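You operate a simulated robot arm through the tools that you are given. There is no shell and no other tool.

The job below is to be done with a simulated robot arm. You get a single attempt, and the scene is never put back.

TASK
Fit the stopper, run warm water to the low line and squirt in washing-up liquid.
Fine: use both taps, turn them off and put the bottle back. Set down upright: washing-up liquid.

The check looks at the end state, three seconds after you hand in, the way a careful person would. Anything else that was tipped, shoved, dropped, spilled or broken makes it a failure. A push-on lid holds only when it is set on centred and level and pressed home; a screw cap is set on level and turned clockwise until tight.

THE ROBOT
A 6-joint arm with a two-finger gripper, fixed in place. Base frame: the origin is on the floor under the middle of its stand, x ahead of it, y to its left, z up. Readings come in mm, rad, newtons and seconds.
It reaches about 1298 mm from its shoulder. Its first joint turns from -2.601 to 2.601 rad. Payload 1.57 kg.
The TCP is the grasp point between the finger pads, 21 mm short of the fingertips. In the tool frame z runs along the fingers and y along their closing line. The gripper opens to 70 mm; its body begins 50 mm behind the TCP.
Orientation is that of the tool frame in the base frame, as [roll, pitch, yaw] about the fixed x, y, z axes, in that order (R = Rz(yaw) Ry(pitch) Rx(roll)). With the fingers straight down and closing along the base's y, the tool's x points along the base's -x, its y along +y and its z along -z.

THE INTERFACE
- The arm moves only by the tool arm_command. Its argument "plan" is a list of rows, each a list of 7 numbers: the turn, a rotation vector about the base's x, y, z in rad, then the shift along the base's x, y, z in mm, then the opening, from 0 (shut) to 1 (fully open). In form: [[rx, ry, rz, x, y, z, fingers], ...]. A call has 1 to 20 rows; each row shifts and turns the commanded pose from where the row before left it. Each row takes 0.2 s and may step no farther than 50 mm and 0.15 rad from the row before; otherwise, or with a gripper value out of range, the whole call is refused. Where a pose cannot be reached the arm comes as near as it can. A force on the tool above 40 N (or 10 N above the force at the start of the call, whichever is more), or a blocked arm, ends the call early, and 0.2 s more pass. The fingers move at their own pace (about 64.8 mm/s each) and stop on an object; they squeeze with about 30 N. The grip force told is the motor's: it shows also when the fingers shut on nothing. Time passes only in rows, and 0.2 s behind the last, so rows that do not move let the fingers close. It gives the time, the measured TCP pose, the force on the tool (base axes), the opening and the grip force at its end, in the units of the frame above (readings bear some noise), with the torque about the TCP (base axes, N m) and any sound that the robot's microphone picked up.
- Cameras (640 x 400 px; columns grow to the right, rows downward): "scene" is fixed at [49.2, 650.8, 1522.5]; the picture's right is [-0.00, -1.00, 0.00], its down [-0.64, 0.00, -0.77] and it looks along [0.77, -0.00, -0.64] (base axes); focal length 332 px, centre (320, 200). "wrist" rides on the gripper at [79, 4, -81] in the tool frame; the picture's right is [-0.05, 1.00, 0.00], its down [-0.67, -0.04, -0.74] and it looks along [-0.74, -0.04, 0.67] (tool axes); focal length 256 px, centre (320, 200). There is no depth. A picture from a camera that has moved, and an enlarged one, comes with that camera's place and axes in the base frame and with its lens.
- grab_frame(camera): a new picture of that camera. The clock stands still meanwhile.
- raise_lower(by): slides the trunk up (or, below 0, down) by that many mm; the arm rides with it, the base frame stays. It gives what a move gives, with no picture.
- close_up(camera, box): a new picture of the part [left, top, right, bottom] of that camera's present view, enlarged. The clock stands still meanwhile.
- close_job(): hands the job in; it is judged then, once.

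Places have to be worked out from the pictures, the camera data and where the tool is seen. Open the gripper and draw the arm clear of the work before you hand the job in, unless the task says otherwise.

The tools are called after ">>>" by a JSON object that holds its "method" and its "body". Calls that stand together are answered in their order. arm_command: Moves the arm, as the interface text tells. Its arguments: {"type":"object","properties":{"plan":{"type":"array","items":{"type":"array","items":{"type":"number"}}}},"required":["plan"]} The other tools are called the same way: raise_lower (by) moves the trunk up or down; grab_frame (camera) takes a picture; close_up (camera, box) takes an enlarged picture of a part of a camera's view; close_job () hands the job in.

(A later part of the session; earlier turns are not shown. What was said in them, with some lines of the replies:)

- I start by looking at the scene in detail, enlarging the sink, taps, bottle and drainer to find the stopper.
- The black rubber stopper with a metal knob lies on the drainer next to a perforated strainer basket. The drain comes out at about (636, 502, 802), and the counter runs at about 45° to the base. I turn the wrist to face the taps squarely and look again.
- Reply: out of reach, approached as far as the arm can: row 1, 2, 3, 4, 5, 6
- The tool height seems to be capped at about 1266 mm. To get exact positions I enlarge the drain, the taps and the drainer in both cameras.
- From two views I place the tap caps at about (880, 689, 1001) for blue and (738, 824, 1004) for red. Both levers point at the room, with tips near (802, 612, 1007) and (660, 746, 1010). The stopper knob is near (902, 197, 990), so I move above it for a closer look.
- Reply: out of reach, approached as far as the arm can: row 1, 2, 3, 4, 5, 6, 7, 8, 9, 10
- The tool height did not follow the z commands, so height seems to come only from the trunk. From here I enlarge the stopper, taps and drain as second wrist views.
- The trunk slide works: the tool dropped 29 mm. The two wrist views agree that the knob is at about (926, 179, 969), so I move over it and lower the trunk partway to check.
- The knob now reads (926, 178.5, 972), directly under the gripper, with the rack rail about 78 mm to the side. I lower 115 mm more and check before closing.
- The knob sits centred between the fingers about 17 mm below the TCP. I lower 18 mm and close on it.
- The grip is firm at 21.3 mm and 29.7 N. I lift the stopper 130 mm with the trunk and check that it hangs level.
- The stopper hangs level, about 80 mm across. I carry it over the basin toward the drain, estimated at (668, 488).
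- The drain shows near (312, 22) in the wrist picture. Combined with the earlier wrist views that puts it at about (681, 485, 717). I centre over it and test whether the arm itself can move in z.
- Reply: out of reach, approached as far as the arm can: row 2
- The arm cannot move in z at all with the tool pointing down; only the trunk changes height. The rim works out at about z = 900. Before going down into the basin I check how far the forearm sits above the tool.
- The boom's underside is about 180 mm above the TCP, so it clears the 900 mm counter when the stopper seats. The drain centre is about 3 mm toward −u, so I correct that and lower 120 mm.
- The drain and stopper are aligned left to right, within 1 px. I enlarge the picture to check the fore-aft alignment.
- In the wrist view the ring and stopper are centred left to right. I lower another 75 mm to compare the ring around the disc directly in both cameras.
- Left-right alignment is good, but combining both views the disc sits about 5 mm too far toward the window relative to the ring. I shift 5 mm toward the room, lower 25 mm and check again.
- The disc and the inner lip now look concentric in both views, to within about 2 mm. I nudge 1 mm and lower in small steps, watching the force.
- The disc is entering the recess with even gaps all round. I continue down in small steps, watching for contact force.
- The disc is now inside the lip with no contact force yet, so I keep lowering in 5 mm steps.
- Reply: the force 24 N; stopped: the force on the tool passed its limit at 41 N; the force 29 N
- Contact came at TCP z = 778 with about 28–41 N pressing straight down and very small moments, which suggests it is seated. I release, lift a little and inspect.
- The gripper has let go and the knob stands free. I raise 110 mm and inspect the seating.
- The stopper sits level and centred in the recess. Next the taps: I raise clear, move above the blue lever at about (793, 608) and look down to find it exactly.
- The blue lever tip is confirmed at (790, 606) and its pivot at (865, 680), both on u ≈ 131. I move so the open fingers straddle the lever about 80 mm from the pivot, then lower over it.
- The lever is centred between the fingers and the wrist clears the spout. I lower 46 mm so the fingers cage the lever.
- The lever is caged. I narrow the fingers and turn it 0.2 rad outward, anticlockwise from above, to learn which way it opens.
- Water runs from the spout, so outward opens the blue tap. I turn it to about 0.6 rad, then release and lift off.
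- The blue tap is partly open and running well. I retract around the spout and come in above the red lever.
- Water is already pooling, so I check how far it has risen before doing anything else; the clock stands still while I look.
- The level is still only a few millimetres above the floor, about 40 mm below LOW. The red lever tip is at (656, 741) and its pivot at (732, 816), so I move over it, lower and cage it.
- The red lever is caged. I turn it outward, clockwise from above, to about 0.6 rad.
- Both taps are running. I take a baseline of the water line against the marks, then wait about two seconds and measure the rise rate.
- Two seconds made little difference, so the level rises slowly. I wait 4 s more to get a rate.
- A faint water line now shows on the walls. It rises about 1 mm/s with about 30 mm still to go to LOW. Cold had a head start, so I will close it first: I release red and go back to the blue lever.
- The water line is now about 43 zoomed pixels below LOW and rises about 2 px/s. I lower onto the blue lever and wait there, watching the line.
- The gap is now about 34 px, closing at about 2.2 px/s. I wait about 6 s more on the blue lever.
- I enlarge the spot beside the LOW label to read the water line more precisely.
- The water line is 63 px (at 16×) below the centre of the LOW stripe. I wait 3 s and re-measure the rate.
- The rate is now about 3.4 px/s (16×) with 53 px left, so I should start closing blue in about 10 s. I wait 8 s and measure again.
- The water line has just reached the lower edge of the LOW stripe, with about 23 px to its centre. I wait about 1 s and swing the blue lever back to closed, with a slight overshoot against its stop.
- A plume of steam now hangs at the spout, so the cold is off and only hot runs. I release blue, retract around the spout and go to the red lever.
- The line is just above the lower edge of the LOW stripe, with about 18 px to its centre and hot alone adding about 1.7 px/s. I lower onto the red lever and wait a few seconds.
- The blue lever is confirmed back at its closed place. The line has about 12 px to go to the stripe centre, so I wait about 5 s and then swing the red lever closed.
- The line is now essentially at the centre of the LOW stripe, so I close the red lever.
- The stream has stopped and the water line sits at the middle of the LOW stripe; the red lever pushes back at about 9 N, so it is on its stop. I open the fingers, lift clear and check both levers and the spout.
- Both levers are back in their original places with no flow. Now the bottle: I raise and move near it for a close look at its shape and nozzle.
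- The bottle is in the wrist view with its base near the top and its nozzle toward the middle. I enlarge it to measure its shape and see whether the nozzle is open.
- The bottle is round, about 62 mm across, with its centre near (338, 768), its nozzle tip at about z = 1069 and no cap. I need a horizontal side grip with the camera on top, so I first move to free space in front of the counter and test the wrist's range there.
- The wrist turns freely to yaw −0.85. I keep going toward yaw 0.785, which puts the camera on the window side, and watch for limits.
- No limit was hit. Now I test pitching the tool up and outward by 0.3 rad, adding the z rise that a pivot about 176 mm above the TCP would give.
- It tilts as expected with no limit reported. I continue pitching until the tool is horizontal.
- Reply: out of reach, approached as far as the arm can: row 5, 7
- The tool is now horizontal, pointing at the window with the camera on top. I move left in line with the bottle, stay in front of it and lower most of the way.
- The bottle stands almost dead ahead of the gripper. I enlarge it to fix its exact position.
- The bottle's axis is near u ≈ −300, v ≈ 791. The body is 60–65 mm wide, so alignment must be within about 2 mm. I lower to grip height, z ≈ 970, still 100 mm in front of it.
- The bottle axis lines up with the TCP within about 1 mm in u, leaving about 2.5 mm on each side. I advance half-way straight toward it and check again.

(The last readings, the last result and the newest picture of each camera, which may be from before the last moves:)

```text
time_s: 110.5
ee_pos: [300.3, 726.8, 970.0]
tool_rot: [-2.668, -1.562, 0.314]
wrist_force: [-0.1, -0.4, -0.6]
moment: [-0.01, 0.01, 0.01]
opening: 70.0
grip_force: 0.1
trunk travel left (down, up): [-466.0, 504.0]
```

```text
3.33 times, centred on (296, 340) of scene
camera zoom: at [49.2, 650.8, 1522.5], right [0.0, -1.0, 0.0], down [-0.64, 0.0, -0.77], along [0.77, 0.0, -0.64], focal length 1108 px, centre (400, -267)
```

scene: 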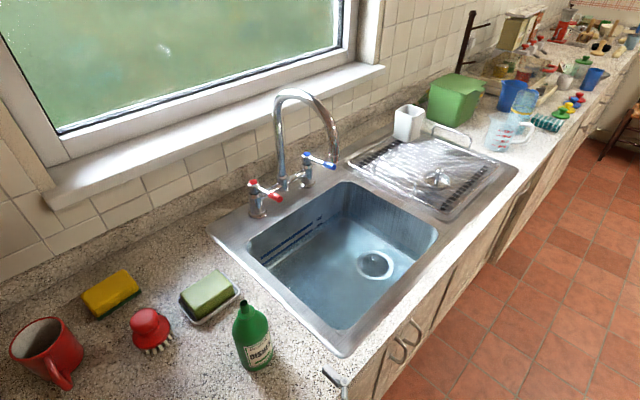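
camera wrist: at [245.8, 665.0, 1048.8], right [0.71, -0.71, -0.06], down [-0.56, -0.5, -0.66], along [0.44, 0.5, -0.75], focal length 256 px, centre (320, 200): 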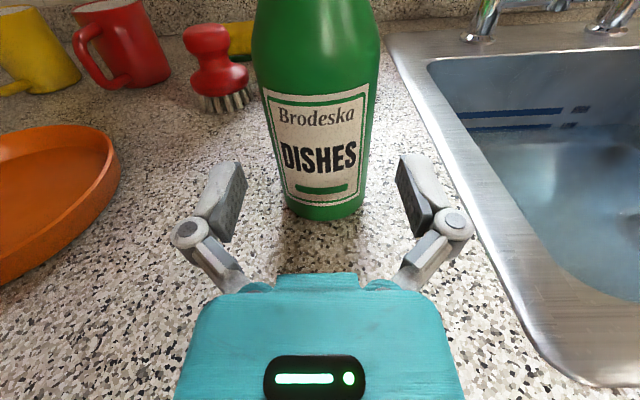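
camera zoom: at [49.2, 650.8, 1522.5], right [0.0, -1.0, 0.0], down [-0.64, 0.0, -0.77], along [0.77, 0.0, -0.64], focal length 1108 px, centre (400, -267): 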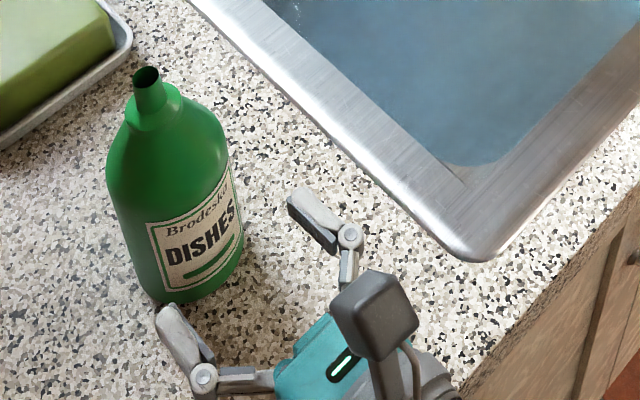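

The bottle stays centred at column 320 at grip height. I advance the last 63 mm so the fingers pass either side of it.

>>> {"method": "arm_command", "body": {"plan": [[0, 0, 0, 15, 15, 0, 1], [0, 0, 0, 15, 15, 0, 1], [0, 0, 0, 14.5, 14.5, 0, 1], [0, 0, 0, 0, 0, 0, 1]]}}

>>> {"method": "grab_frame", "body": {"camera": "wrist"}}

>>> {"method": "close_up", "body": {"camera": "scene", "box": [200, 280, 392, 400]}}

```text
time_s: 111.5
ee_pos: [344.4, 771.7, 968.3]
tool_rot: [-2.587, -1.567, 0.231]
wrist_force: [-0.2, 0.0, 0.2]
moment: [-0.02, -0.03, -0.02]
opening: 70.0
grip_force: 0.1
trunk travel left (down, up): [-466.0, 504.0]
```

```text
taken
camera wrist: at [289.5, 709.4, 1048.9], right [0.71, -0.71, -0.06], down [-0.56, -0.5, -0.66], along [0.44, 0.5, -0.75], focal length 256 px, centre (320, 200)
```

wrist: 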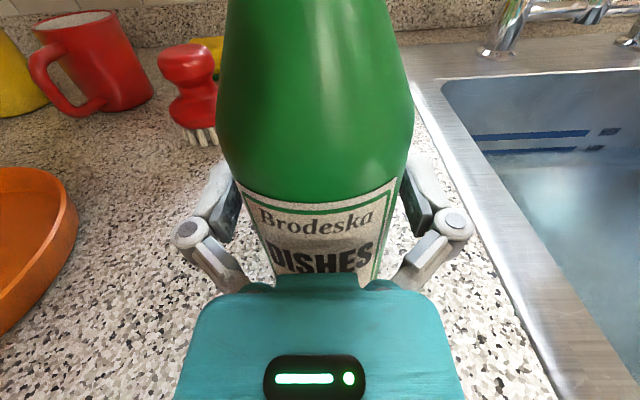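

```text
3.33 times, centred on (296, 340) of scene
camera zoom: at [49.2, 650.8, 1522.5], right [0.0, -1.0, 0.0], down [-0.64, 0.0, -0.77], along [0.77, 0.0, -0.64], focal length 1108 px, centre (400, -267)
```

zoom: 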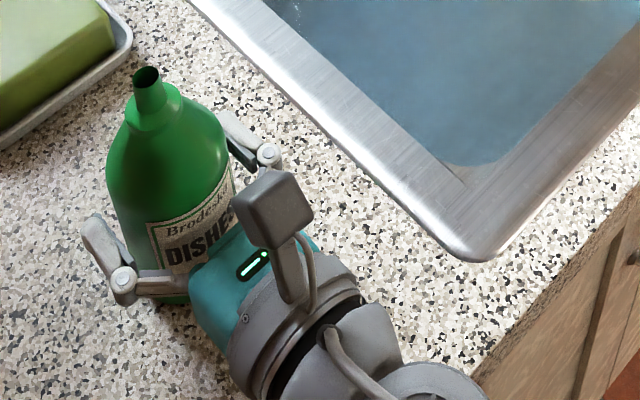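

Both fingers straddle the bottle with no contact force. I close gently, stopping at about the bottle's width, to see how firmly it grips.

>>> {"method": "arm_command", "body": {"plan": [[0, 0, 0, 0, 0, 0, 0.92], [0, 0, 0, 0, 0, 0, 0.88], [0, 0, 0, 0, 0, 0, 0.85], [0, 0, 0, 0, 0, 0, 0.85]]}}

>>> {"method": "close_up", "body": {"camera": "scene", "box": [200, 280, 392, 400]}}

```text
time_s: 112.5
ee_pos: [344.6, 770.2, 970.1]
tool_rot: [-2.59, -1.566, 0.235]
wrist_force: [-0.9, -0.9, 0.1]
moment: [-0.1, -0.02, -0.03]
opening: 60.1
grip_force: 24.3
trunk travel left (down, up): [-466.0, 504.0]
```

```text
3.33 times, centred on (296, 340) of scene
camera zoom: at [49.2, 650.8, 1522.5], right [0.0, -1.0, 0.0], down [-0.64, 0.0, -0.77], along [0.77, 0.0, -0.64], focal length 1108 px, centre (400, -267)
```

zoom: 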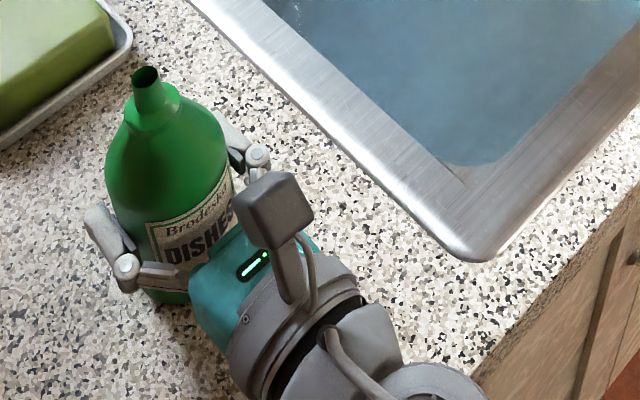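

The bottle is gripped at 60 mm with 24 N. I note its resting TCP pose as (344.5, 771, 969), lift 40 mm and check that it stays put in the grip.

>>> {"method": "raise_lower", "body": {"by": 40}}

>>> {"method": "close_up", "body": {"camera": "scene", "box": [180, 260, 372, 380]}}

>>> {"method": "grab_frame", "body": {"camera": "wrist"}}

```text
time_s: 113.3
ee_pos: [343.0, 771.1, 1009.8]
tool_rot: [-2.611, -1.565, 0.256]
wrist_force: [0.5, 0.0, -2.7]
moment: [0.01, -0.01, 0.01]
opening: 61.1
grip_force: 9.9
trunk travel left (down, up): [-506.0, 464.0]
```

```text
3.33 times, centred on (276, 320) of scene
camera zoom: at [49.2, 650.8, 1522.5], right [0.0, -1.0, 0.0], down [-0.64, 0.0, -0.77], along [0.77, 0.0, -0.64], focal length 1108 px, centre (467, -200)
```

zoom: 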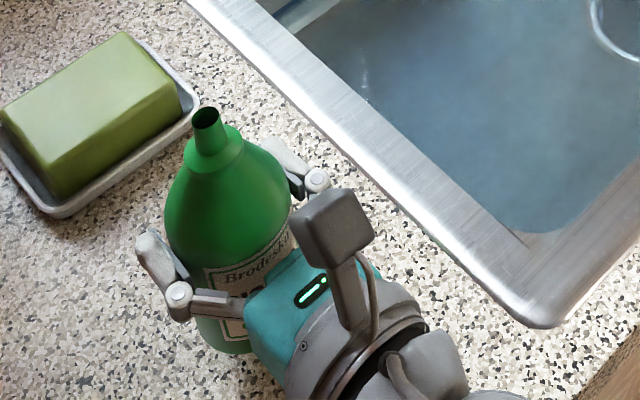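

```text
taken
camera wrist: at [289.3, 709.5, 1088.7], right [0.71, -0.71, -0.06], down [-0.56, -0.5, -0.66], along [0.44, 0.5, -0.75], focal length 256 px, centre (320, 200)
```

wrist: 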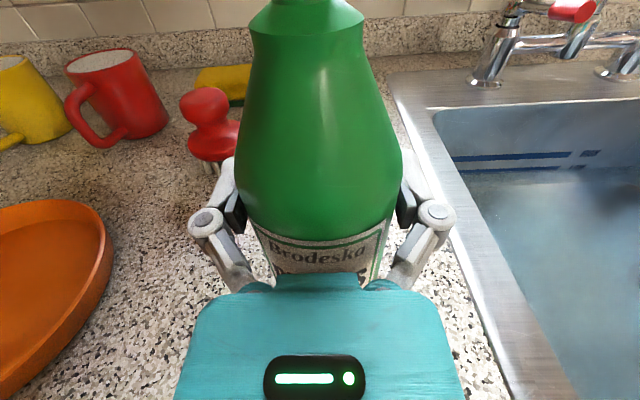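

The label shows the bottle slid about 20 mm down in the fingers and the grip fell to 10 N, so that grip was too gentle. I set it straight back down on the counter before re-gripping harder.

>>> {"method": "raise_lower", "body": {"by": -15}}

>>> {"method": "raise_lower", "body": {"by": -4}}

>>> {"method": "close_up", "body": {"camera": "scene", "box": [200, 280, 392, 400]}}

>>> {"method": "grab_frame", "body": {"camera": "wrist"}}

```text
time_s: 113.9
ee_pos: [343.3, 770.9, 994.6]
tool_rot: [-2.514, -1.565, 0.158]
wrist_force: [-0.2, 0.2, -2.3]
moment: [0.04, -0.04, 0.04]
opening: 60.6
grip_force: 4.9
trunk travel left (down, up): [-491.0, 479.0]
```

```text
time_s: 114.5
ee_pos: [344.3, 770.1, 989.7]
tool_rot: [-2.556, -1.563, 0.2]
wrist_force: [-0.4, 1.0, -0.4]
moment: [0.01, -0.01, 0.01]
opening: 60.7
grip_force: 0.8
trunk travel left (down, up): [-487.0, 483.0]
```

```text
3.33 times, centred on (296, 340) of scene
camera zoom: at [49.2, 650.8, 1522.5], right [0.0, -1.0, 0.0], down [-0.64, 0.0, -0.77], along [0.77, 0.0, -0.64], focal length 1108 px, centre (400, -267)
```

zoom: 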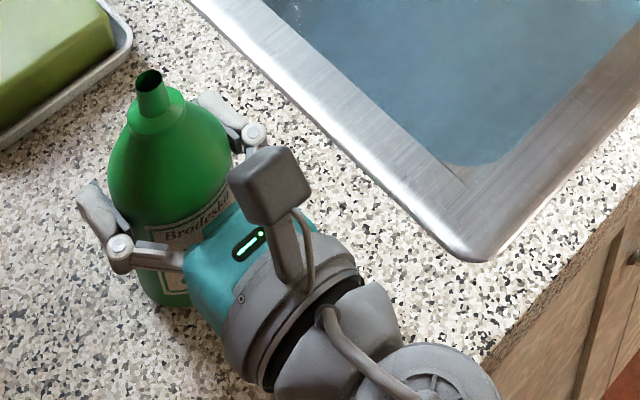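

```text
taken
camera wrist: at [289.3, 709.3, 1069.7], right [0.71, -0.71, -0.06], down [-0.56, -0.5, -0.66], along [0.44, 0.5, -0.75], focal length 256 px, centre (320, 200)
```

wrist: 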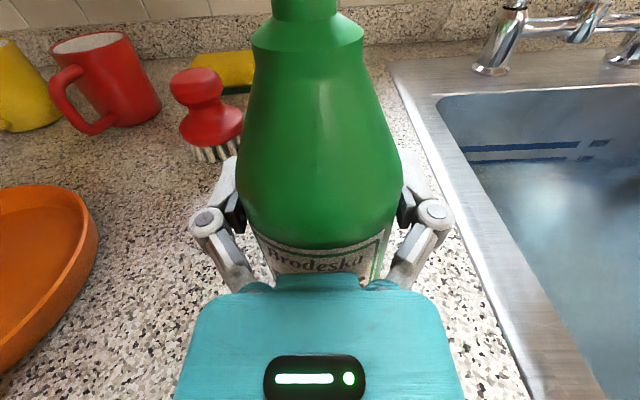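

The bottle is standing on the counter again in its original spot. I open fully, lower to z ≈ 962 and re-grip with full force.

>>> {"method": "arm_command", "body": {"plan": [[0, 0, 0, 0, 0, 0, 1], [0, 0, 0, 0, 0, 0, 1]]}}

>>> {"method": "raise_lower", "body": {"by": -27}}

>>> {"method": "grab_frame", "body": {"camera": "wrist"}}

>>> {"method": "close_up", "body": {"camera": "scene", "box": [200, 280, 392, 400]}}

```text
time_s: 115.0
ee_pos: [344.1, 770.9, 990.9]
tool_rot: [-2.579, -1.564, 0.222]
wrist_force: [0.3, -0.4, 0.0]
moment: [-0.04, -0.01, 0.03]
opening: 70.2
grip_force: 0.0
trunk travel left (down, up): [-487.0, 483.0]
```

```text
time_s: 115.8
ee_pos: [343.7, 770.6, 964.1]
tool_rot: [-2.574, -1.566, 0.221]
wrist_force: [-0.3, 0.3, -0.3]
moment: [0.0, -0.01, -0.02]
opening: 70.1
grip_force: 0.1
trunk travel left (down, up): [-460.0, 510.0]
```

```text
taken
camera wrist: at [289.2, 709.2, 1042.9], right [0.71, -0.71, -0.06], down [-0.56, -0.5, -0.66], along [0.44, 0.5, -0.75], focal length 256 px, centre (320, 200)
```

wrist: 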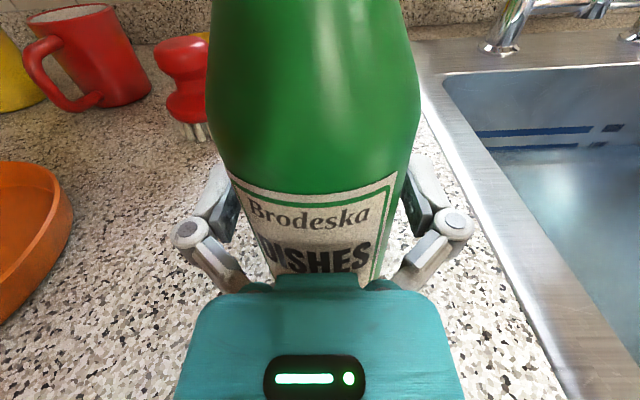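

```text
3.33 times, centred on (296, 340) of scene
camera zoom: at [49.2, 650.8, 1522.5], right [0.0, -1.0, 0.0], down [-0.64, 0.0, -0.77], along [0.77, 0.0, -0.64], focal length 1108 px, centre (400, -267)
```

zoom: 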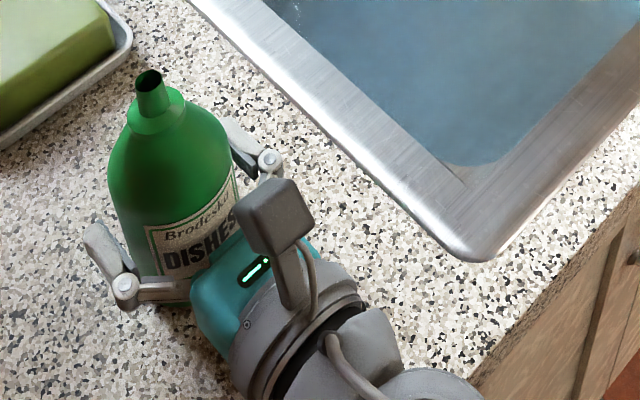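

The bottle stands upright at its place. I advance 3 mm to centre it in the pads and close with full force.

>>> {"method": "arm_command", "body": {"plan": [[0, 0, 0, 2.2, 2.2, 0, 1], [0, 0, 0, 0, 0, 0, 0.7], [0, 0, 0, 0, 0, 0, 0.3], [0, 0, 0, 0, 0, 0, 0], [0, 0, 0, 0, 0, 0, 0], [0, 0, 0, 0, 0, 0, 0]]}}

>>> {"method": "close_up", "body": {"camera": "scene", "box": [200, 280, 392, 400]}}

>>> {"method": "grab_frame", "body": {"camera": "wrist"}}

```text
time_s: 117.2
ee_pos: [344.9, 772.9, 964.7]
tool_rot: [-2.612, -1.567, 0.257]
wrist_force: [0.1, -1.2, -0.3]
moment: [-0.09, -0.09, 0.01]
opening: 59.4
grip_force: 30.1
trunk travel left (down, up): [-460.0, 510.0]
```

```text
3.33 times, centred on (296, 340) of scene
camera zoom: at [49.2, 650.8, 1522.5], right [0.0, -1.0, 0.0], down [-0.64, 0.0, -0.77], along [0.77, 0.0, -0.64], focal length 1108 px, centre (400, -267)
```

zoom: 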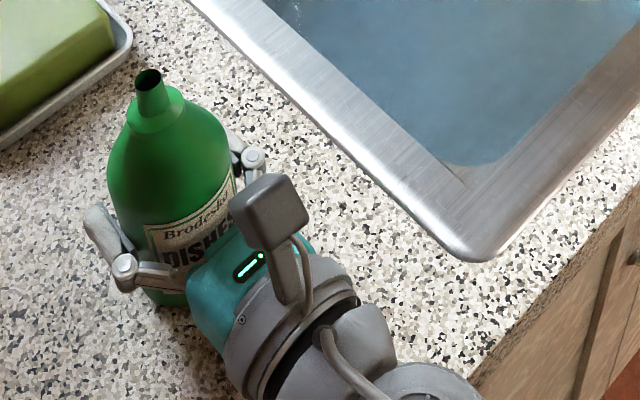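

```text
taken
camera wrist: at [291.4, 711.7, 1042.9], right [0.71, -0.71, -0.06], down [-0.56, -0.5, -0.66], along [0.44, 0.5, -0.75], focal length 256 px, centre (320, 200)
```

wrist: 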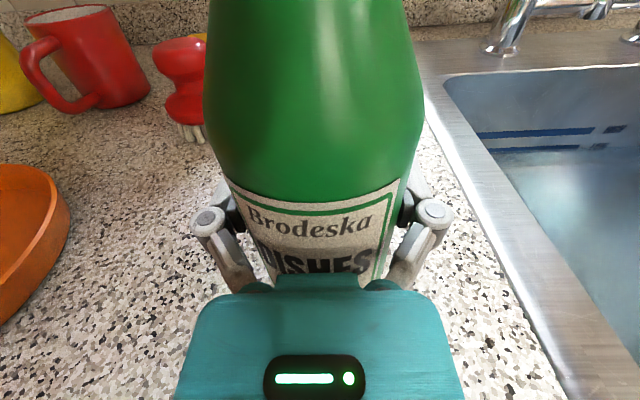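

Full 30 N grip at 59.4 mm. I lift 40 mm and check for slip again.

>>> {"method": "raise_lower", "body": {"by": 40}}

>>> {"method": "grab_frame", "body": {"camera": "wrist"}}

>>> {"method": "close_up", "body": {"camera": "scene", "box": [180, 260, 372, 380]}}

```text
time_s: 118.0
ee_pos: [344.7, 773.4, 1003.3]
tool_rot: [-2.619, -1.566, 0.265]
wrist_force: [0.1, 0.4, -1.7]
moment: [0.0, -0.04, -0.02]
opening: 59.8
grip_force: 29.5
trunk travel left (down, up): [-500.0, 470.0]
```

```text
taken
camera wrist: at [291.4, 712.0, 1082.8], right [0.71, -0.71, -0.06], down [-0.56, -0.5, -0.66], along [0.44, 0.5, -0.75], focal length 256 px, centre (320, 200)
```

wrist: 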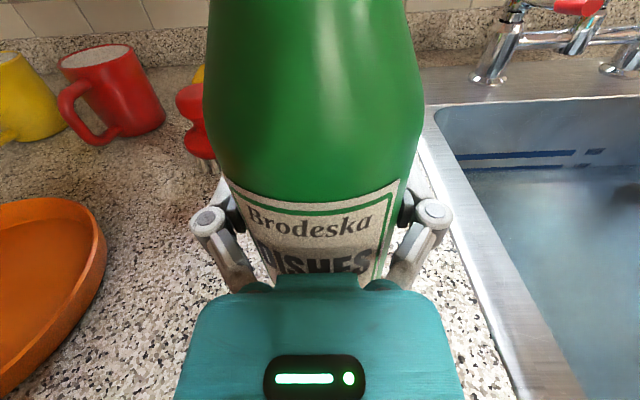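

```text
3.33 times, centred on (276, 320) of scene
camera zoom: at [49.2, 650.8, 1522.5], right [0.0, -1.0, 0.0], down [-0.64, 0.0, -0.77], along [0.77, 0.0, -0.64], focal length 1108 px, centre (467, -200)
```

zoom: 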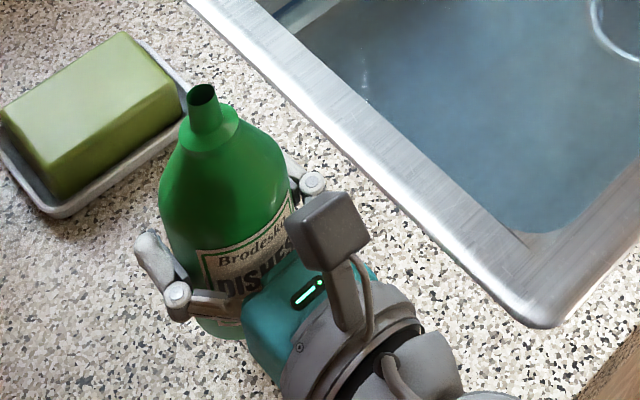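

No slip this time. I raise 80 mm more and carry the bottle upright to over the middle of the basin.

>>> {"method": "raise_lower", "body": {"by": 85}}

>>> {"method": "arm_command", "body": {"plan": [[0, 0, 0, 15, -14.5, 0, 0], [0, 0, 0, 24.5, -24, 0, 0], [0, 0, 0, 24.5, -24, 0, 0], [0, 0, 0, 24.5, -24, 0, 0], [0, 0, 0, 24.5, -24, 0, 0], [0, 0, 0, 24.5, -24, 0, 0], [0, 0, 0, 24.5, -24, 0, 0], [0, 0, 0, 24.5, -24, 0, 0], [0, 0, 0, 24.5, -24, 0, 0], [0, 0, 0, 10, -9, 0, 0], [0, 0, 0, 0, 0, 0, 0]]}}

>>> {"method": "grab_frame", "body": {"camera": "wrist"}}

>>> {"method": "grab_frame", "body": {"camera": "scene"}}

```text
time_s: 119.2
ee_pos: [346.1, 774.0, 1088.9]
tool_rot: [-2.62, -1.566, 0.266]
wrist_force: [0.9, 0.5, -1.6]
moment: [0.0, -0.02, -0.03]
opening: 59.4
grip_force: 29.5
trunk travel left (down, up): [-585.0, 385.0]
```

```text
time_s: 121.6
ee_pos: [567.0, 557.3, 1088.9]
tool_rot: [-2.709, -1.564, 0.35]
wrist_force: [0.2, 0.6, -1.9]
moment: [0.02, -0.02, -0.02]
opening: 59.7
grip_force: 29.7
trunk travel left (down, up): [-585.0, 385.0]
```

```text
taken
camera wrist: at [513.3, 496.1, 1167.6], right [0.71, -0.71, -0.06], down [-0.56, -0.5, -0.66], along [0.44, 0.5, -0.75], focal length 256 px, centre (320, 200)
```

wrist: 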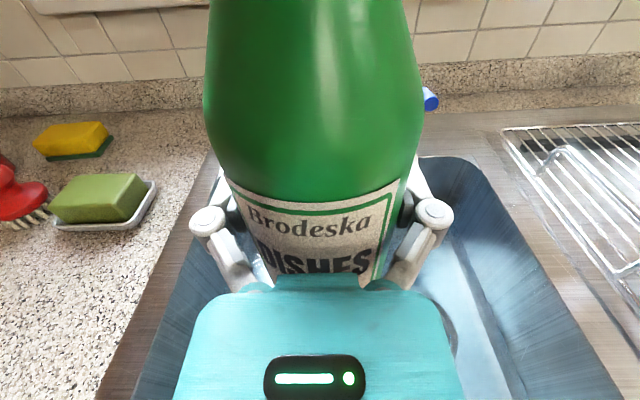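

```text
taken
```

scene: 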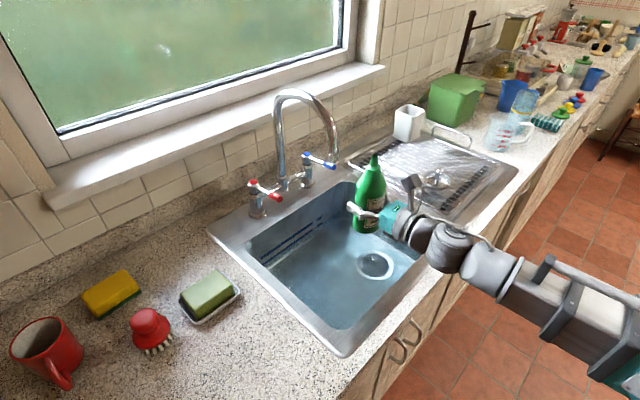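

The bottle is over the basin, clear of the spout. I roll the wrist about the tool axis so the nozzle tips to the right, over the water, first to about 1.35 rad.

>>> {"method": "arm_command", "body": {"plan": [[0.106, 0.106, 0, 0, 0, 0, 0], [0.106, 0.106, 0, 0, 0, 0, 0], [0.106, 0.106, 0, 0, 0, 0, 0], [0.106, 0.106, 0, 0, 0, 0, 0], [0.106, 0.106, 0, 0, 0, 0, 0], [0.106, 0.106, 0, 0, 0, 0, 0], [0.106, 0.106, 0, 0, 0, 0, 0], [0.106, 0.106, 0, 0, 0, 0, 0], [0.106, 0.106, 0, 0, 0, 0, 0]]}}

>>> {"method": "grab_frame", "body": {"camera": "wrist"}}

>>> {"method": "close_up", "body": {"camera": "scene", "box": [240, 120, 464, 260]}}

```text
time_s: 123.6
ee_pos: [566.7, 557.6, 1088.8]
tool_rot: [-1.573, -0.216, -0.78]
wrist_force: [0.8, -0.5, -1.8]
moment: [0.02, -0.05, -0.02]
opening: 59.4
grip_force: 30.2
trunk travel left (down, up): [-585.0, 385.0]
```

```text
taken
camera wrist: at [565.3, 443.6, 1101.8], right [0.11, -0.12, -0.99], down [-0.99, -0.07, -0.11], along [-0.05, 0.99, -0.12], focal length 256 px, centre (320, 200)
```

wrist: 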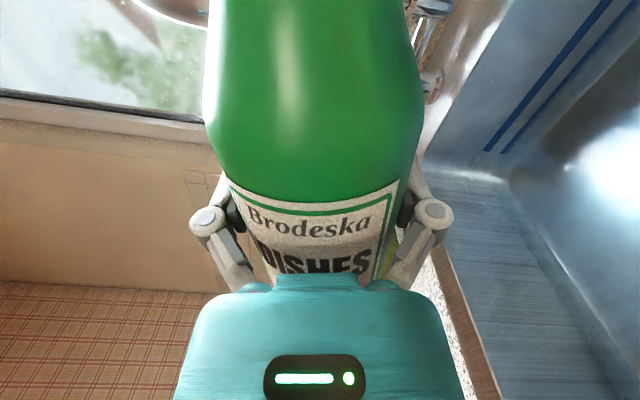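

```text
2.86 times, centred on (352, 190) of scene
camera zoom: at [49.2, 650.8, 1522.5], right [0.0, -1.0, 0.0], down [-0.64, 0.0, -0.77], along [0.77, 0.0, -0.64], focal length 950 px, centre (229, 229)
```

zoom: 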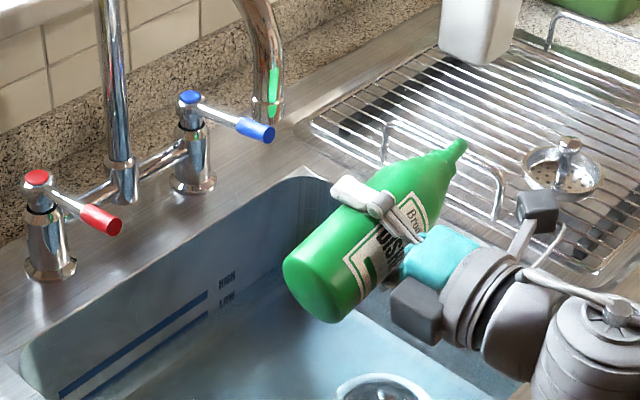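

At 77° the bottle is still held and nothing has come out. To keep any jet inside the basin, I shift 95 mm left and lower 50 mm before tipping past horizontal.

>>> {"method": "arm_command", "body": {"plan": [[0, 0, 0, -22.4, 22.4, 0, 0], [0, 0, 0, -22.4, 22.4, 0, 0], [0, 0, 0, -22.4, 22.4, 0, 0], [0, 0, 0, 0, 0, 0, 0]]}}

>>> {"method": "raise_lower", "body": {"by": -50}}

>>> {"method": "grab_frame", "body": {"camera": "scene"}}

```text
time_s: 124.6
ee_pos: [501.5, 624.2, 1088.1]
tool_rot: [-1.572, -0.22, -0.779]
wrist_force: [-0.3, 0.0, -3.1]
moment: [-0.01, -0.01, 0.0]
opening: 59.4
grip_force: 30.0
trunk travel left (down, up): [-585.0, 385.0]
```

```text
time_s: 125.5
ee_pos: [501.4, 623.4, 1038.4]
tool_rot: [-1.574, -0.221, -0.78]
wrist_force: [0.9, 0.8, -2.2]
moment: [0.02, 0.01, -0.01]
opening: 59.2
grip_force: 29.9
trunk travel left (down, up): [-535.0, 435.0]
```

```text
taken
```

scene: 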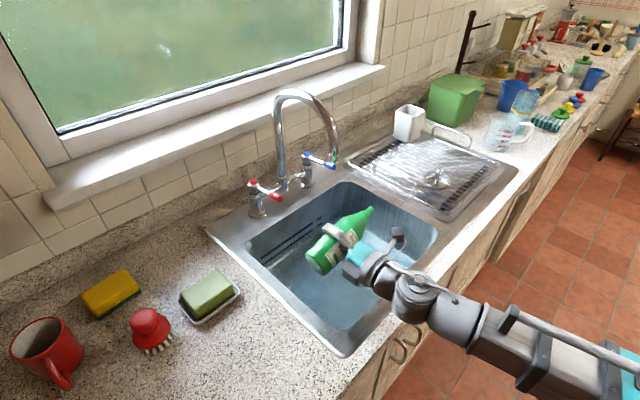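

The nozzle is now around mid-basin. I continue tipping it downward to about 2.1 rad and look for liquid.

>>> {"method": "arm_command", "body": {"plan": [[0.106, 0.106, 0, 0, 0, 0, 0], [0.106, 0.106, 0, 0, 0, 0, 0], [0.106, 0.106, 0, 0, 0, 0, 0], [0.106, 0.106, 0, 0, 0, 0, 0], [0.106, 0.106, 0, 0, 0, 0, 0]]}}

>>> {"method": "close_up", "body": {"camera": "scene", "box": [240, 150, 464, 290]}}

>>> {"method": "grab_frame", "body": {"camera": "wrist"}}

```text
time_s: 126.7
ee_pos: [502.0, 623.9, 1039.9]
tool_rot: [-1.572, 0.533, -0.782]
wrist_force: [-0.2, 0.0, -2.2]
moment: [0.04, -0.03, -0.03]
opening: 59.7
grip_force: 29.9
trunk travel left (down, up): [-535.0, 435.0]
```

```text
2.86 times, centred on (352, 220) of scene
camera zoom: at [49.2, 650.8, 1522.5], right [0.0, -1.0, 0.0], down [-0.64, 0.0, -0.77], along [0.77, 0.0, -0.64], focal length 950 px, centre (229, 143)
```

zoom: 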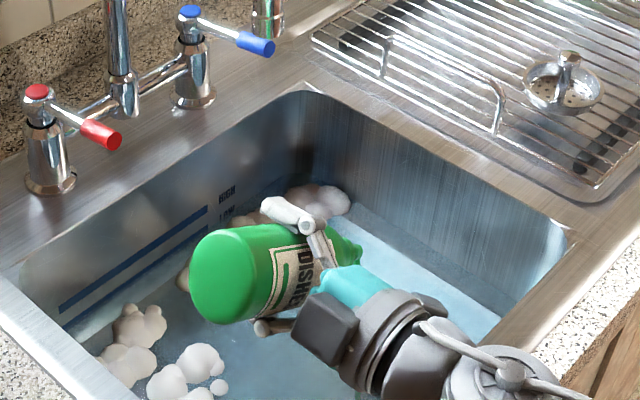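

```text
taken
camera wrist: at [491.6, 518.7, 995.1], right [-0.39, 0.39, -0.83], down [-0.92, -0.14, 0.37], along [0.03, 0.91, 0.41], focal length 256 px, centre (320, 200)
```

wrist: 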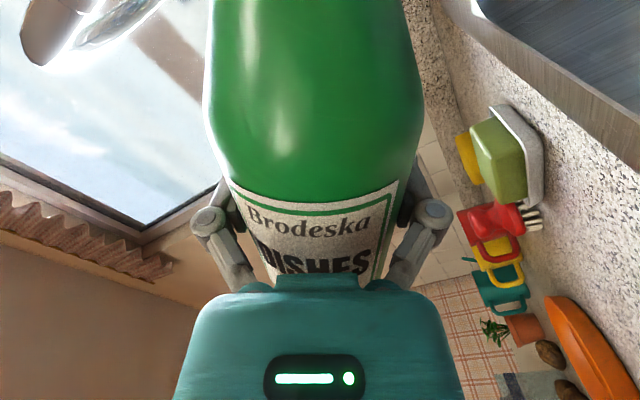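

Suds are spreading on the water, so liquid has gone in. I roll the bottle back upright right away, still over the basin.

>>> {"method": "arm_command", "body": {"plan": [[-0.106, -0.106, 0, 0, 0, 0, 0], [-0.106, -0.106, 0, 0, 0, 0, 0], [-0.106, -0.106, 0, 0, 0, 0, 0], [-0.106, -0.106, 0, 0, 0, 0, 0], [-0.106, -0.106, 0, 0, 0, 0, 0], [-0.106, -0.106, 0, 0, 0, 0, 0], [-0.106, -0.106, 0, 0, 0, 0, 0], [-0.106, -0.106, 0, 0, 0, 0, 0], [-0.106, -0.106, 0, 0, 0, 0, 0], [-0.106, -0.106, 0, 0, 0, 0, 0], [-0.106, -0.106, 0, 0, 0, 0, 0], [-0.106, -0.106, 0, 0, 0, 0, 0], [-0.106, -0.106, 0, 0, 0, 0, 0], [-0.106, -0.106, 0, 0, 0, 0, 0], [0, 0, 0, 0, 0, 0, 0]]}}

>>> {"method": "grab_frame", "body": {"camera": "scene"}}

>>> {"method": "grab_frame", "body": {"camera": "wrist"}}

```text
time_s: 129.9
ee_pos: [503.1, 623.0, 1039.1]
tool_rot: [-2.907, -1.564, 0.55]
wrist_force: [0.5, -0.4, -3.4]
moment: [0.0, -0.01, 0.04]
opening: 59.6
grip_force: 30.2
trunk travel left (down, up): [-535.0, 435.0]
```

```text
taken
```

scene: 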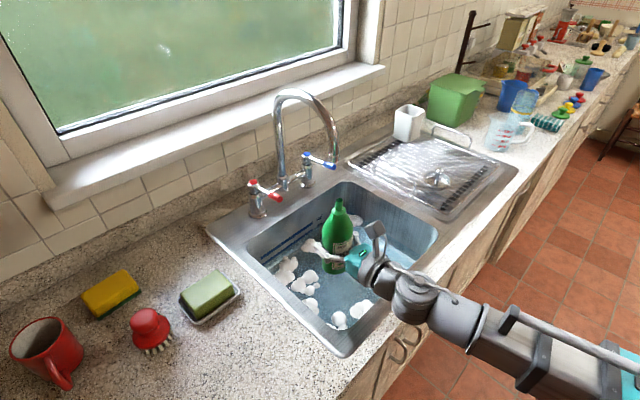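

```text
taken
camera wrist: at [447.9, 561.8, 1117.8], right [0.7, -0.71, -0.05], down [-0.56, -0.5, -0.66], along [0.44, 0.5, -0.75], focal length 256 px, centre (320, 200)
```

wrist: 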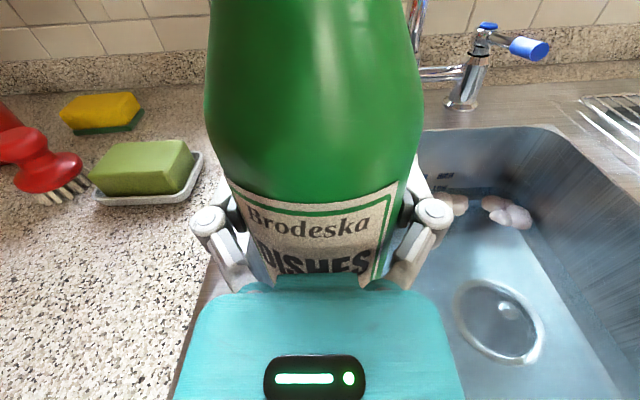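

The bottle is upright again and unchanged in the grip. I carry it back to its original spot at the same height.

>>> {"method": "arm_command", "body": {"plan": [[0, 0, 0, -15, 14.3, 0, 0], [0, 0, 0, -26, 24.8, 0, 0], [0, 0, 0, -26, 24.8, 0, 0], [0, 0, 0, -26, 24.8, 0, 0], [0, 0, 0, -26, 24.8, 0, 0], [0, 0, 0, -26, 24.8, 0, 0], [0, 0, 0, -12.9, 12.1, 0, 0], [0, 0, 0, 0, 0, 0, 0]]}}

>>> {"method": "raise_lower", "body": {"by": -66}}

>>> {"method": "grab_frame", "body": {"camera": "wrist"}}

>>> {"method": "close_up", "body": {"camera": "scene", "box": [200, 280, 392, 400]}}

```text
time_s: 131.7
ee_pos: [344.5, 774.0, 1038.7]
tool_rot: [-2.649, -1.564, 0.292]
wrist_force: [-0.8, -0.6, -1.6]
moment: [0.06, 0.0, -0.04]
opening: 59.5
grip_force: 30.0
trunk travel left (down, up): [-535.0, 435.0]
```

```text
time_s: 132.8
ee_pos: [345.6, 774.5, 973.0]
tool_rot: [-2.636, -1.562, 0.278]
wrist_force: [-0.5, 0.0, -1.8]
moment: [0.0, -0.01, 0.04]
opening: 59.2
grip_force: 29.8
trunk travel left (down, up): [-469.0, 501.0]
```

```text
taken
camera wrist: at [290.3, 713.0, 1051.8], right [0.7, -0.71, -0.06], down [-0.56, -0.5, -0.66], along [0.44, 0.5, -0.75], focal length 256 px, centre (320, 200)
```

wrist: 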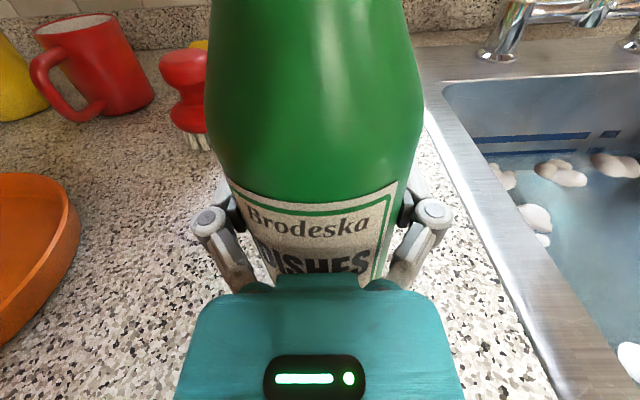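

```text
3.33 times, centred on (296, 340) of scene
camera zoom: at [49.2, 650.8, 1522.5], right [0.0, -1.0, 0.0], down [-0.64, 0.0, -0.77], along [0.77, 0.0, -0.64], focal length 1108 px, centre (400, -267)
```

zoom: 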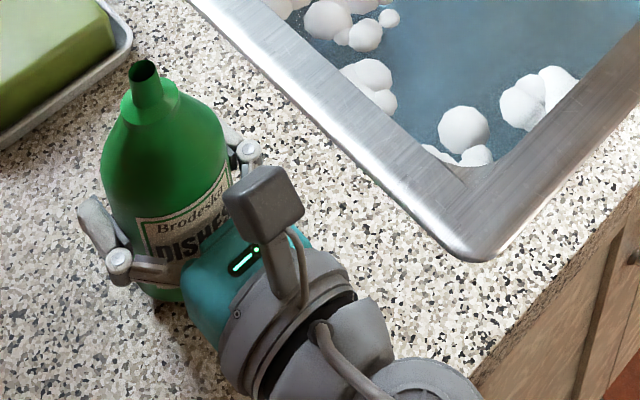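

The bottle is about 9 mm above its resting height. I lower the last bit in small steps, watching the vertical force.

>>> {"method": "raise_lower", "body": {"by": -7}}

>>> {"method": "raise_lower", "body": {"by": -2}}

>>> {"method": "close_up", "body": {"camera": "scene", "box": [200, 280, 392, 400]}}

```text
time_s: 133.3
ee_pos: [344.2, 773.0, 965.7]
tool_rot: [-2.642, -1.564, 0.282]
wrist_force: [-0.3, -0.1, -1.5]
moment: [0.06, -0.04, 0.02]
opening: 59.5
grip_force: 29.8
trunk travel left (down, up): [-462.0, 508.0]
```

```text
time_s: 133.9
ee_pos: [344.6, 773.8, 964.3]
tool_rot: [-2.757, -1.566, 0.399]
wrist_force: [1.8, 3.4, 8.5]
moment: [-0.12, -0.18, 0.1]
opening: 59.1
grip_force: 30.4
trunk travel left (down, up): [-460.0, 510.0]
```

```text
3.33 times, centred on (296, 340) of scene
camera zoom: at [49.2, 650.8, 1522.5], right [0.0, -1.0, 0.0], down [-0.64, 0.0, -0.77], along [0.77, 0.0, -0.64], focal length 1108 px, centre (400, -267)
```

zoom: 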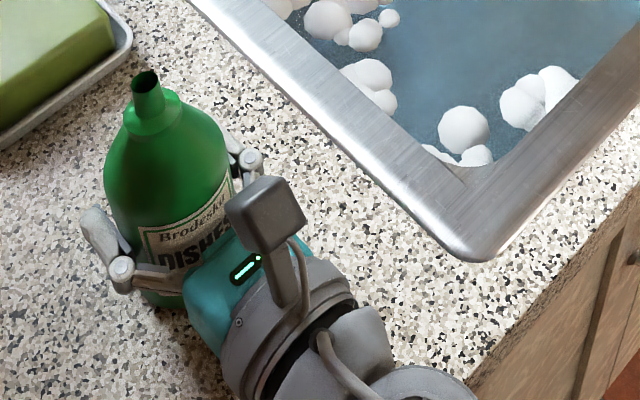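

The counter now pushes back with about 8.5 N, so the bottle stands on it. I open the fingers and check it stays upright.

>>> {"method": "arm_command", "body": {"plan": [[0, 0, 0, 0, 0, 0, 0.9], [0, 0, 0, 0, 0, 0, 1], [0, 0, 0, 0, 0, 0, 1]]}}

>>> {"method": "grab_frame", "body": {"camera": "wrist"}}

>>> {"method": "close_up", "body": {"camera": "scene", "box": [200, 280, 392, 400]}}

```text
time_s: 134.7
ee_pos: [344.5, 774.2, 963.5]
tool_rot: [-2.622, -1.564, 0.262]
wrist_force: [0.1, -0.1, -0.2]
moment: [-0.02, 0.04, 0.0]
opening: 70.3
grip_force: 0.1
trunk travel left (down, up): [-460.0, 510.0]
```

```text
taken
camera wrist: at [290.2, 712.9, 1042.9], right [0.7, -0.71, -0.06], down [-0.56, -0.5, -0.66], along [0.44, 0.5, -0.75], focal length 256 px, centre (320, 200)
```

wrist: 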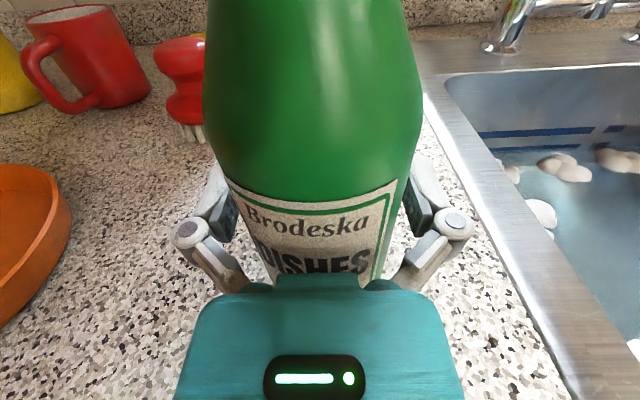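

```text
3.33 times, centred on (296, 340) of scene
camera zoom: at [49.2, 650.8, 1522.5], right [0.0, -1.0, 0.0], down [-0.64, 0.0, -0.77], along [0.77, 0.0, -0.64], focal length 1108 px, centre (400, -267)
```

zoom: 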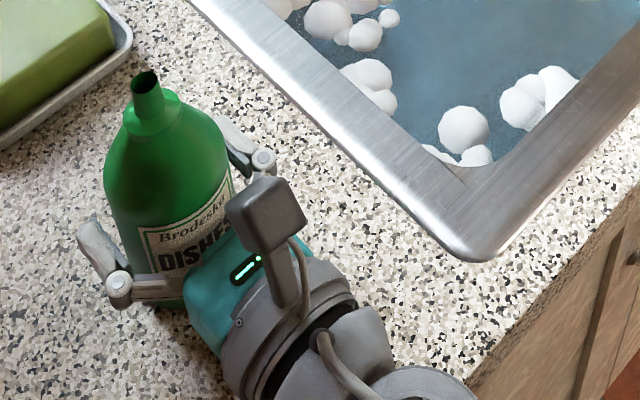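

The bottle is released and standing. Before backing out I check the clearance between the pads and the bottle.

>>> {"method": "close_up", "body": {"camera": "wrist", "box": [160, 130, 480, 330]}}

```text
2.00 times, centred on (320, 230) of wrist
camera zoom: at [290.2, 712.9, 1042.9], right [0.7, -0.71, -0.06], down [-0.56, -0.5, -0.66], along [0.44, 0.5, -0.75], focal length 512 px, centre (320, 140)
```

zoom: 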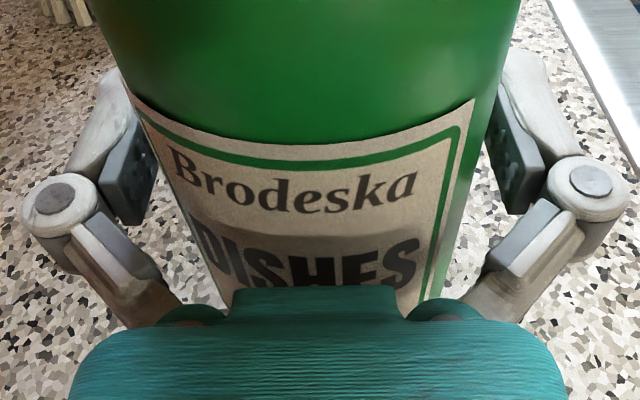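

The left gap is slightly smaller, so I shift 0.7 mm left and back straight out, slowly at first.

>>> {"method": "arm_command", "body": {"plan": [[0, 0, 0, -0.5, 0.5, 0, 1], [0, 0, 0, -7, -7, 0, 1], [0, 0, 0, -7, -7, 0, 1], [0, 0, 0, -10, -10, 0, 1], [0, 0, 0, -12, -12, 0, 1], [0, 0, 0, -15, -15, 0, 1], [0, 0, 0, -25, -25, 0, 1], [0, 0, 0, -25, -25, 0, 1], [0, 0, 0, 0, 0, 0, 1]]}}

>>> {"method": "grab_frame", "body": {"camera": "wrist"}}

>>> {"method": "grab_frame", "body": {"camera": "scene"}}

>>> {"method": "close_up", "body": {"camera": "scene", "box": [200, 280, 392, 400]}}

```text
time_s: 136.7
ee_pos: [242.1, 674.9, 963.7]
tool_rot: [-2.591, -1.565, 0.234]
wrist_force: [-0.5, 0.3, 0.6]
moment: [0.0, 0.01, 0.05]
opening: 70.1
grip_force: 0.1
trunk travel left (down, up): [-460.0, 510.0]
```

```text
taken
camera wrist: at [188.3, 614.0, 1043.0], right [0.7, -0.71, -0.06], down [-0.56, -0.5, -0.66], along [0.44, 0.5, -0.75], focal length 256 px, centre (320, 200)
```

wrist: 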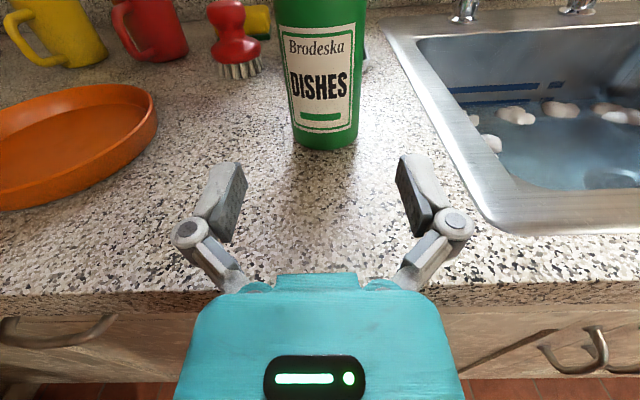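

```text
taken
```

scene: 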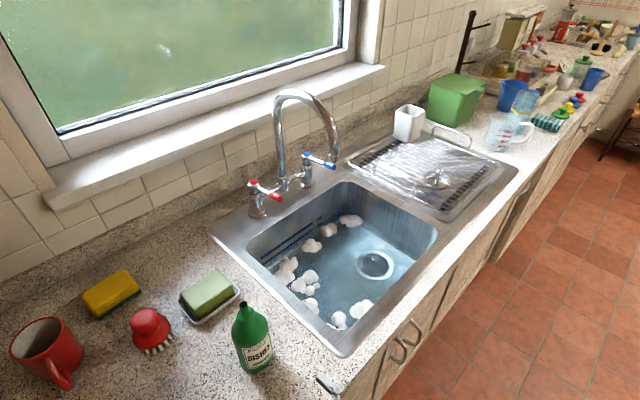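

```text
3.33 times, centred on (296, 340) of scene
camera zoom: at [49.2, 650.8, 1522.5], right [0.0, -1.0, 0.0], down [-0.64, 0.0, -0.77], along [0.77, 0.0, -0.64], focal length 1108 px, centre (400, -267)
```

zoom: 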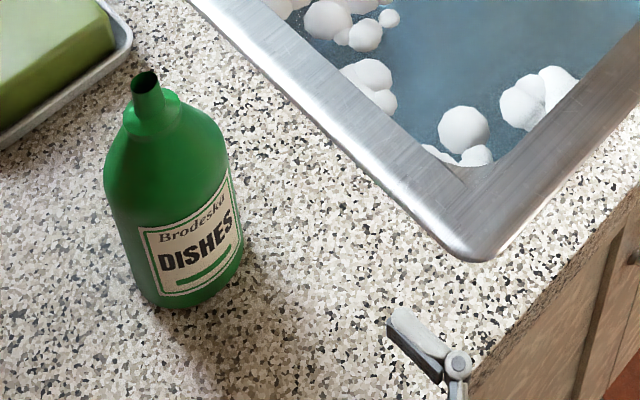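

The bottle is back upright within a few millimetres of where it stood. Now I check the water level, stopper, taps and surroundings.

>>> {"method": "close_up", "body": {"camera": "scene", "box": [292, 212, 332, 237]}}

>>> {"method": "close_up", "body": {"camera": "scene", "box": [232, 175, 456, 315]}}

>>> {"method": "close_up", "body": {"camera": "scene", "box": [230, 130, 390, 230]}}

>>> {"method": "close_up", "body": {"camera": "scene", "box": [240, 80, 400, 180]}}

```text
16.00 times, centred on (312, 224) of scene
camera zoom: at [49.2, 650.8, 1522.5], right [0.0, -1.0, 0.0], down [-0.64, 0.0, -0.77], along [0.77, 0.0, -0.64], focal length 5318 px, centre (448, -192)
```

zoom: 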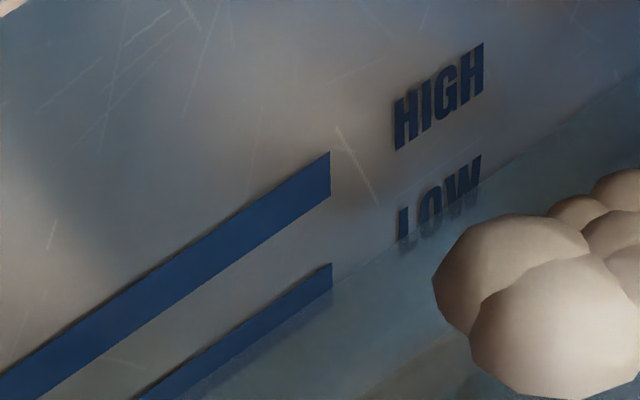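

```text
2.86 times, centred on (344, 245) of scene
camera zoom: at [49.2, 650.8, 1522.5], right [0.0, -1.0, 0.0], down [-0.64, 0.0, -0.77], along [0.77, 0.0, -0.64], focal length 950 px, centre (251, 71)
```

zoom: 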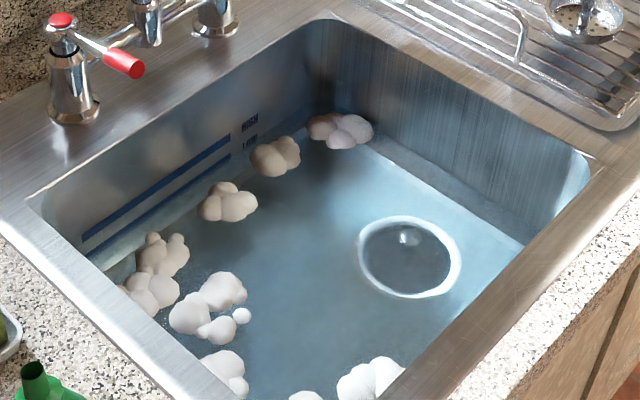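

```text
4.00 times, centred on (310, 180) of scene
camera zoom: at [49.2, 650.8, 1522.5], right [0.0, -1.0, 0.0], down [-0.64, 0.0, -0.77], along [0.77, 0.0, -0.64], focal length 1330 px, centre (360, 280)
```

zoom: 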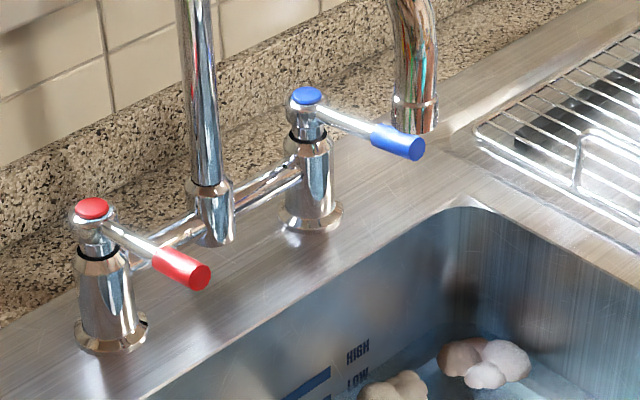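

```text
4.00 times, centred on (320, 130) of scene
camera zoom: at [49.2, 650.8, 1522.5], right [0.0, -1.0, 0.0], down [-0.64, 0.0, -0.77], along [0.77, 0.0, -0.64], focal length 1330 px, centre (320, 480)
```

zoom: 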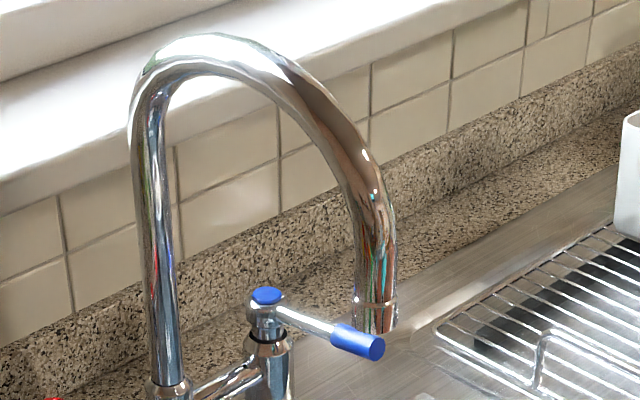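

Everything checks out:
- The water line sits at the middle of LOW and has held for about 49 s, so the stopper seals.
- Both levers are in their original closed positions and there is no drip.
- Suds are in the basin and nothing is spilled outside it.

I back away and raise the arm clear.

>>> {"method": "arm_command", "body": {"plan": [[0, 0, 0, -20, -20, 0, 1], [0, 0, 0, -20, -20, 0, 1], [0, 0, 0, 0, 0, 0, 1]]}}

>>> {"method": "raise_lower", "body": {"by": 250}}

>>> {"method": "grab_frame", "body": {"camera": "scene"}}

>>> {"method": "grab_frame", "body": {"camera": "wrist"}}

```text
time_s: 137.5
ee_pos: [202.8, 634.2, 964.2]
tool_rot: [-2.565, -1.566, 0.207]
wrist_force: [-1.1, -1.1, 0.0]
moment: [-0.01, -0.01, 0.01]
opening: 70.0
grip_force: 0.0
trunk travel left (down, up): [-460.0, 510.0]
```

```text
time_s: 140.1
ee_pos: [205.1, 634.6, 1213.8]
tool_rot: [-2.593, -1.566, 0.236]
wrist_force: [0.5, 1.1, -0.4]
moment: [0.0, -0.01, -0.02]
opening: 69.9
grip_force: 0.0
trunk travel left (down, up): [-710.0, 260.0]
```

```text
taken
```

scene: 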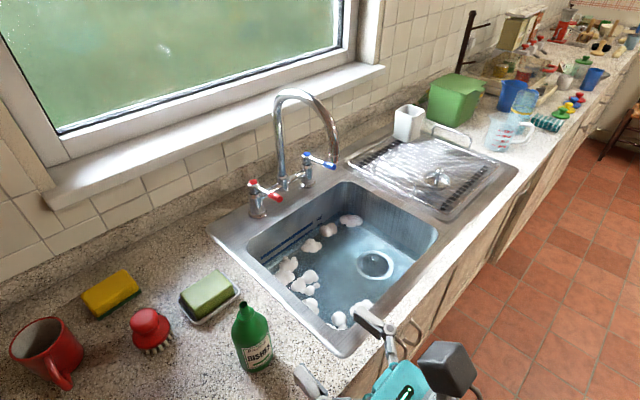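

```text
taken
camera wrist: at [149.2, 573.7, 1292.9], right [0.7, -0.71, -0.06], down [-0.56, -0.5, -0.66], along [0.44, 0.5, -0.75], focal length 256 px, centre (320, 200)
```

wrist: 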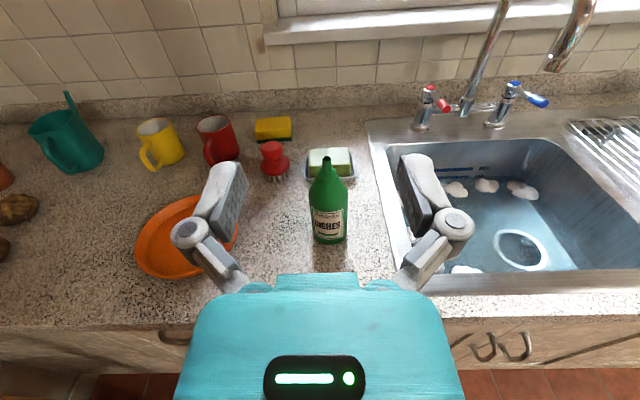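

The arm is clear with the gripper open and empty. The stopper is sealed, warm water is at LOW, both taps are off, suds are in, the bottle stands upright at its place, and nothing else has moved. I hand the job in.

>>> {"method": "close_job", "body": {}}

```text
The job is handed in.
```

The sink job is done and handed in. I don't know yet whether it passed the check.

- **Stopper:** the black rubber stopper is pressed into the drain. The water level held for about 49 seconds afterwards, so it seals.
- **Water:** I ran both taps for roughly equal times, slightly more hot than cold, but I had no way to measure the temperature. The level is at the middle of the LOW stripe. Both levers are back in their original off positions and nothing is dripping.
- **Washing-up liquid:** I tipped and squeezed the bottle once over the basin, and suds formed on the water. I saw no liquid outside the basin.
- **Bottle:** it stands upright within about 3 mm of where it started. On the first try it slid about 20 mm in the fingers, so I set it back down and gripped it harder.

The arm is drawn clear with the gripper open, and nothing else was moved.
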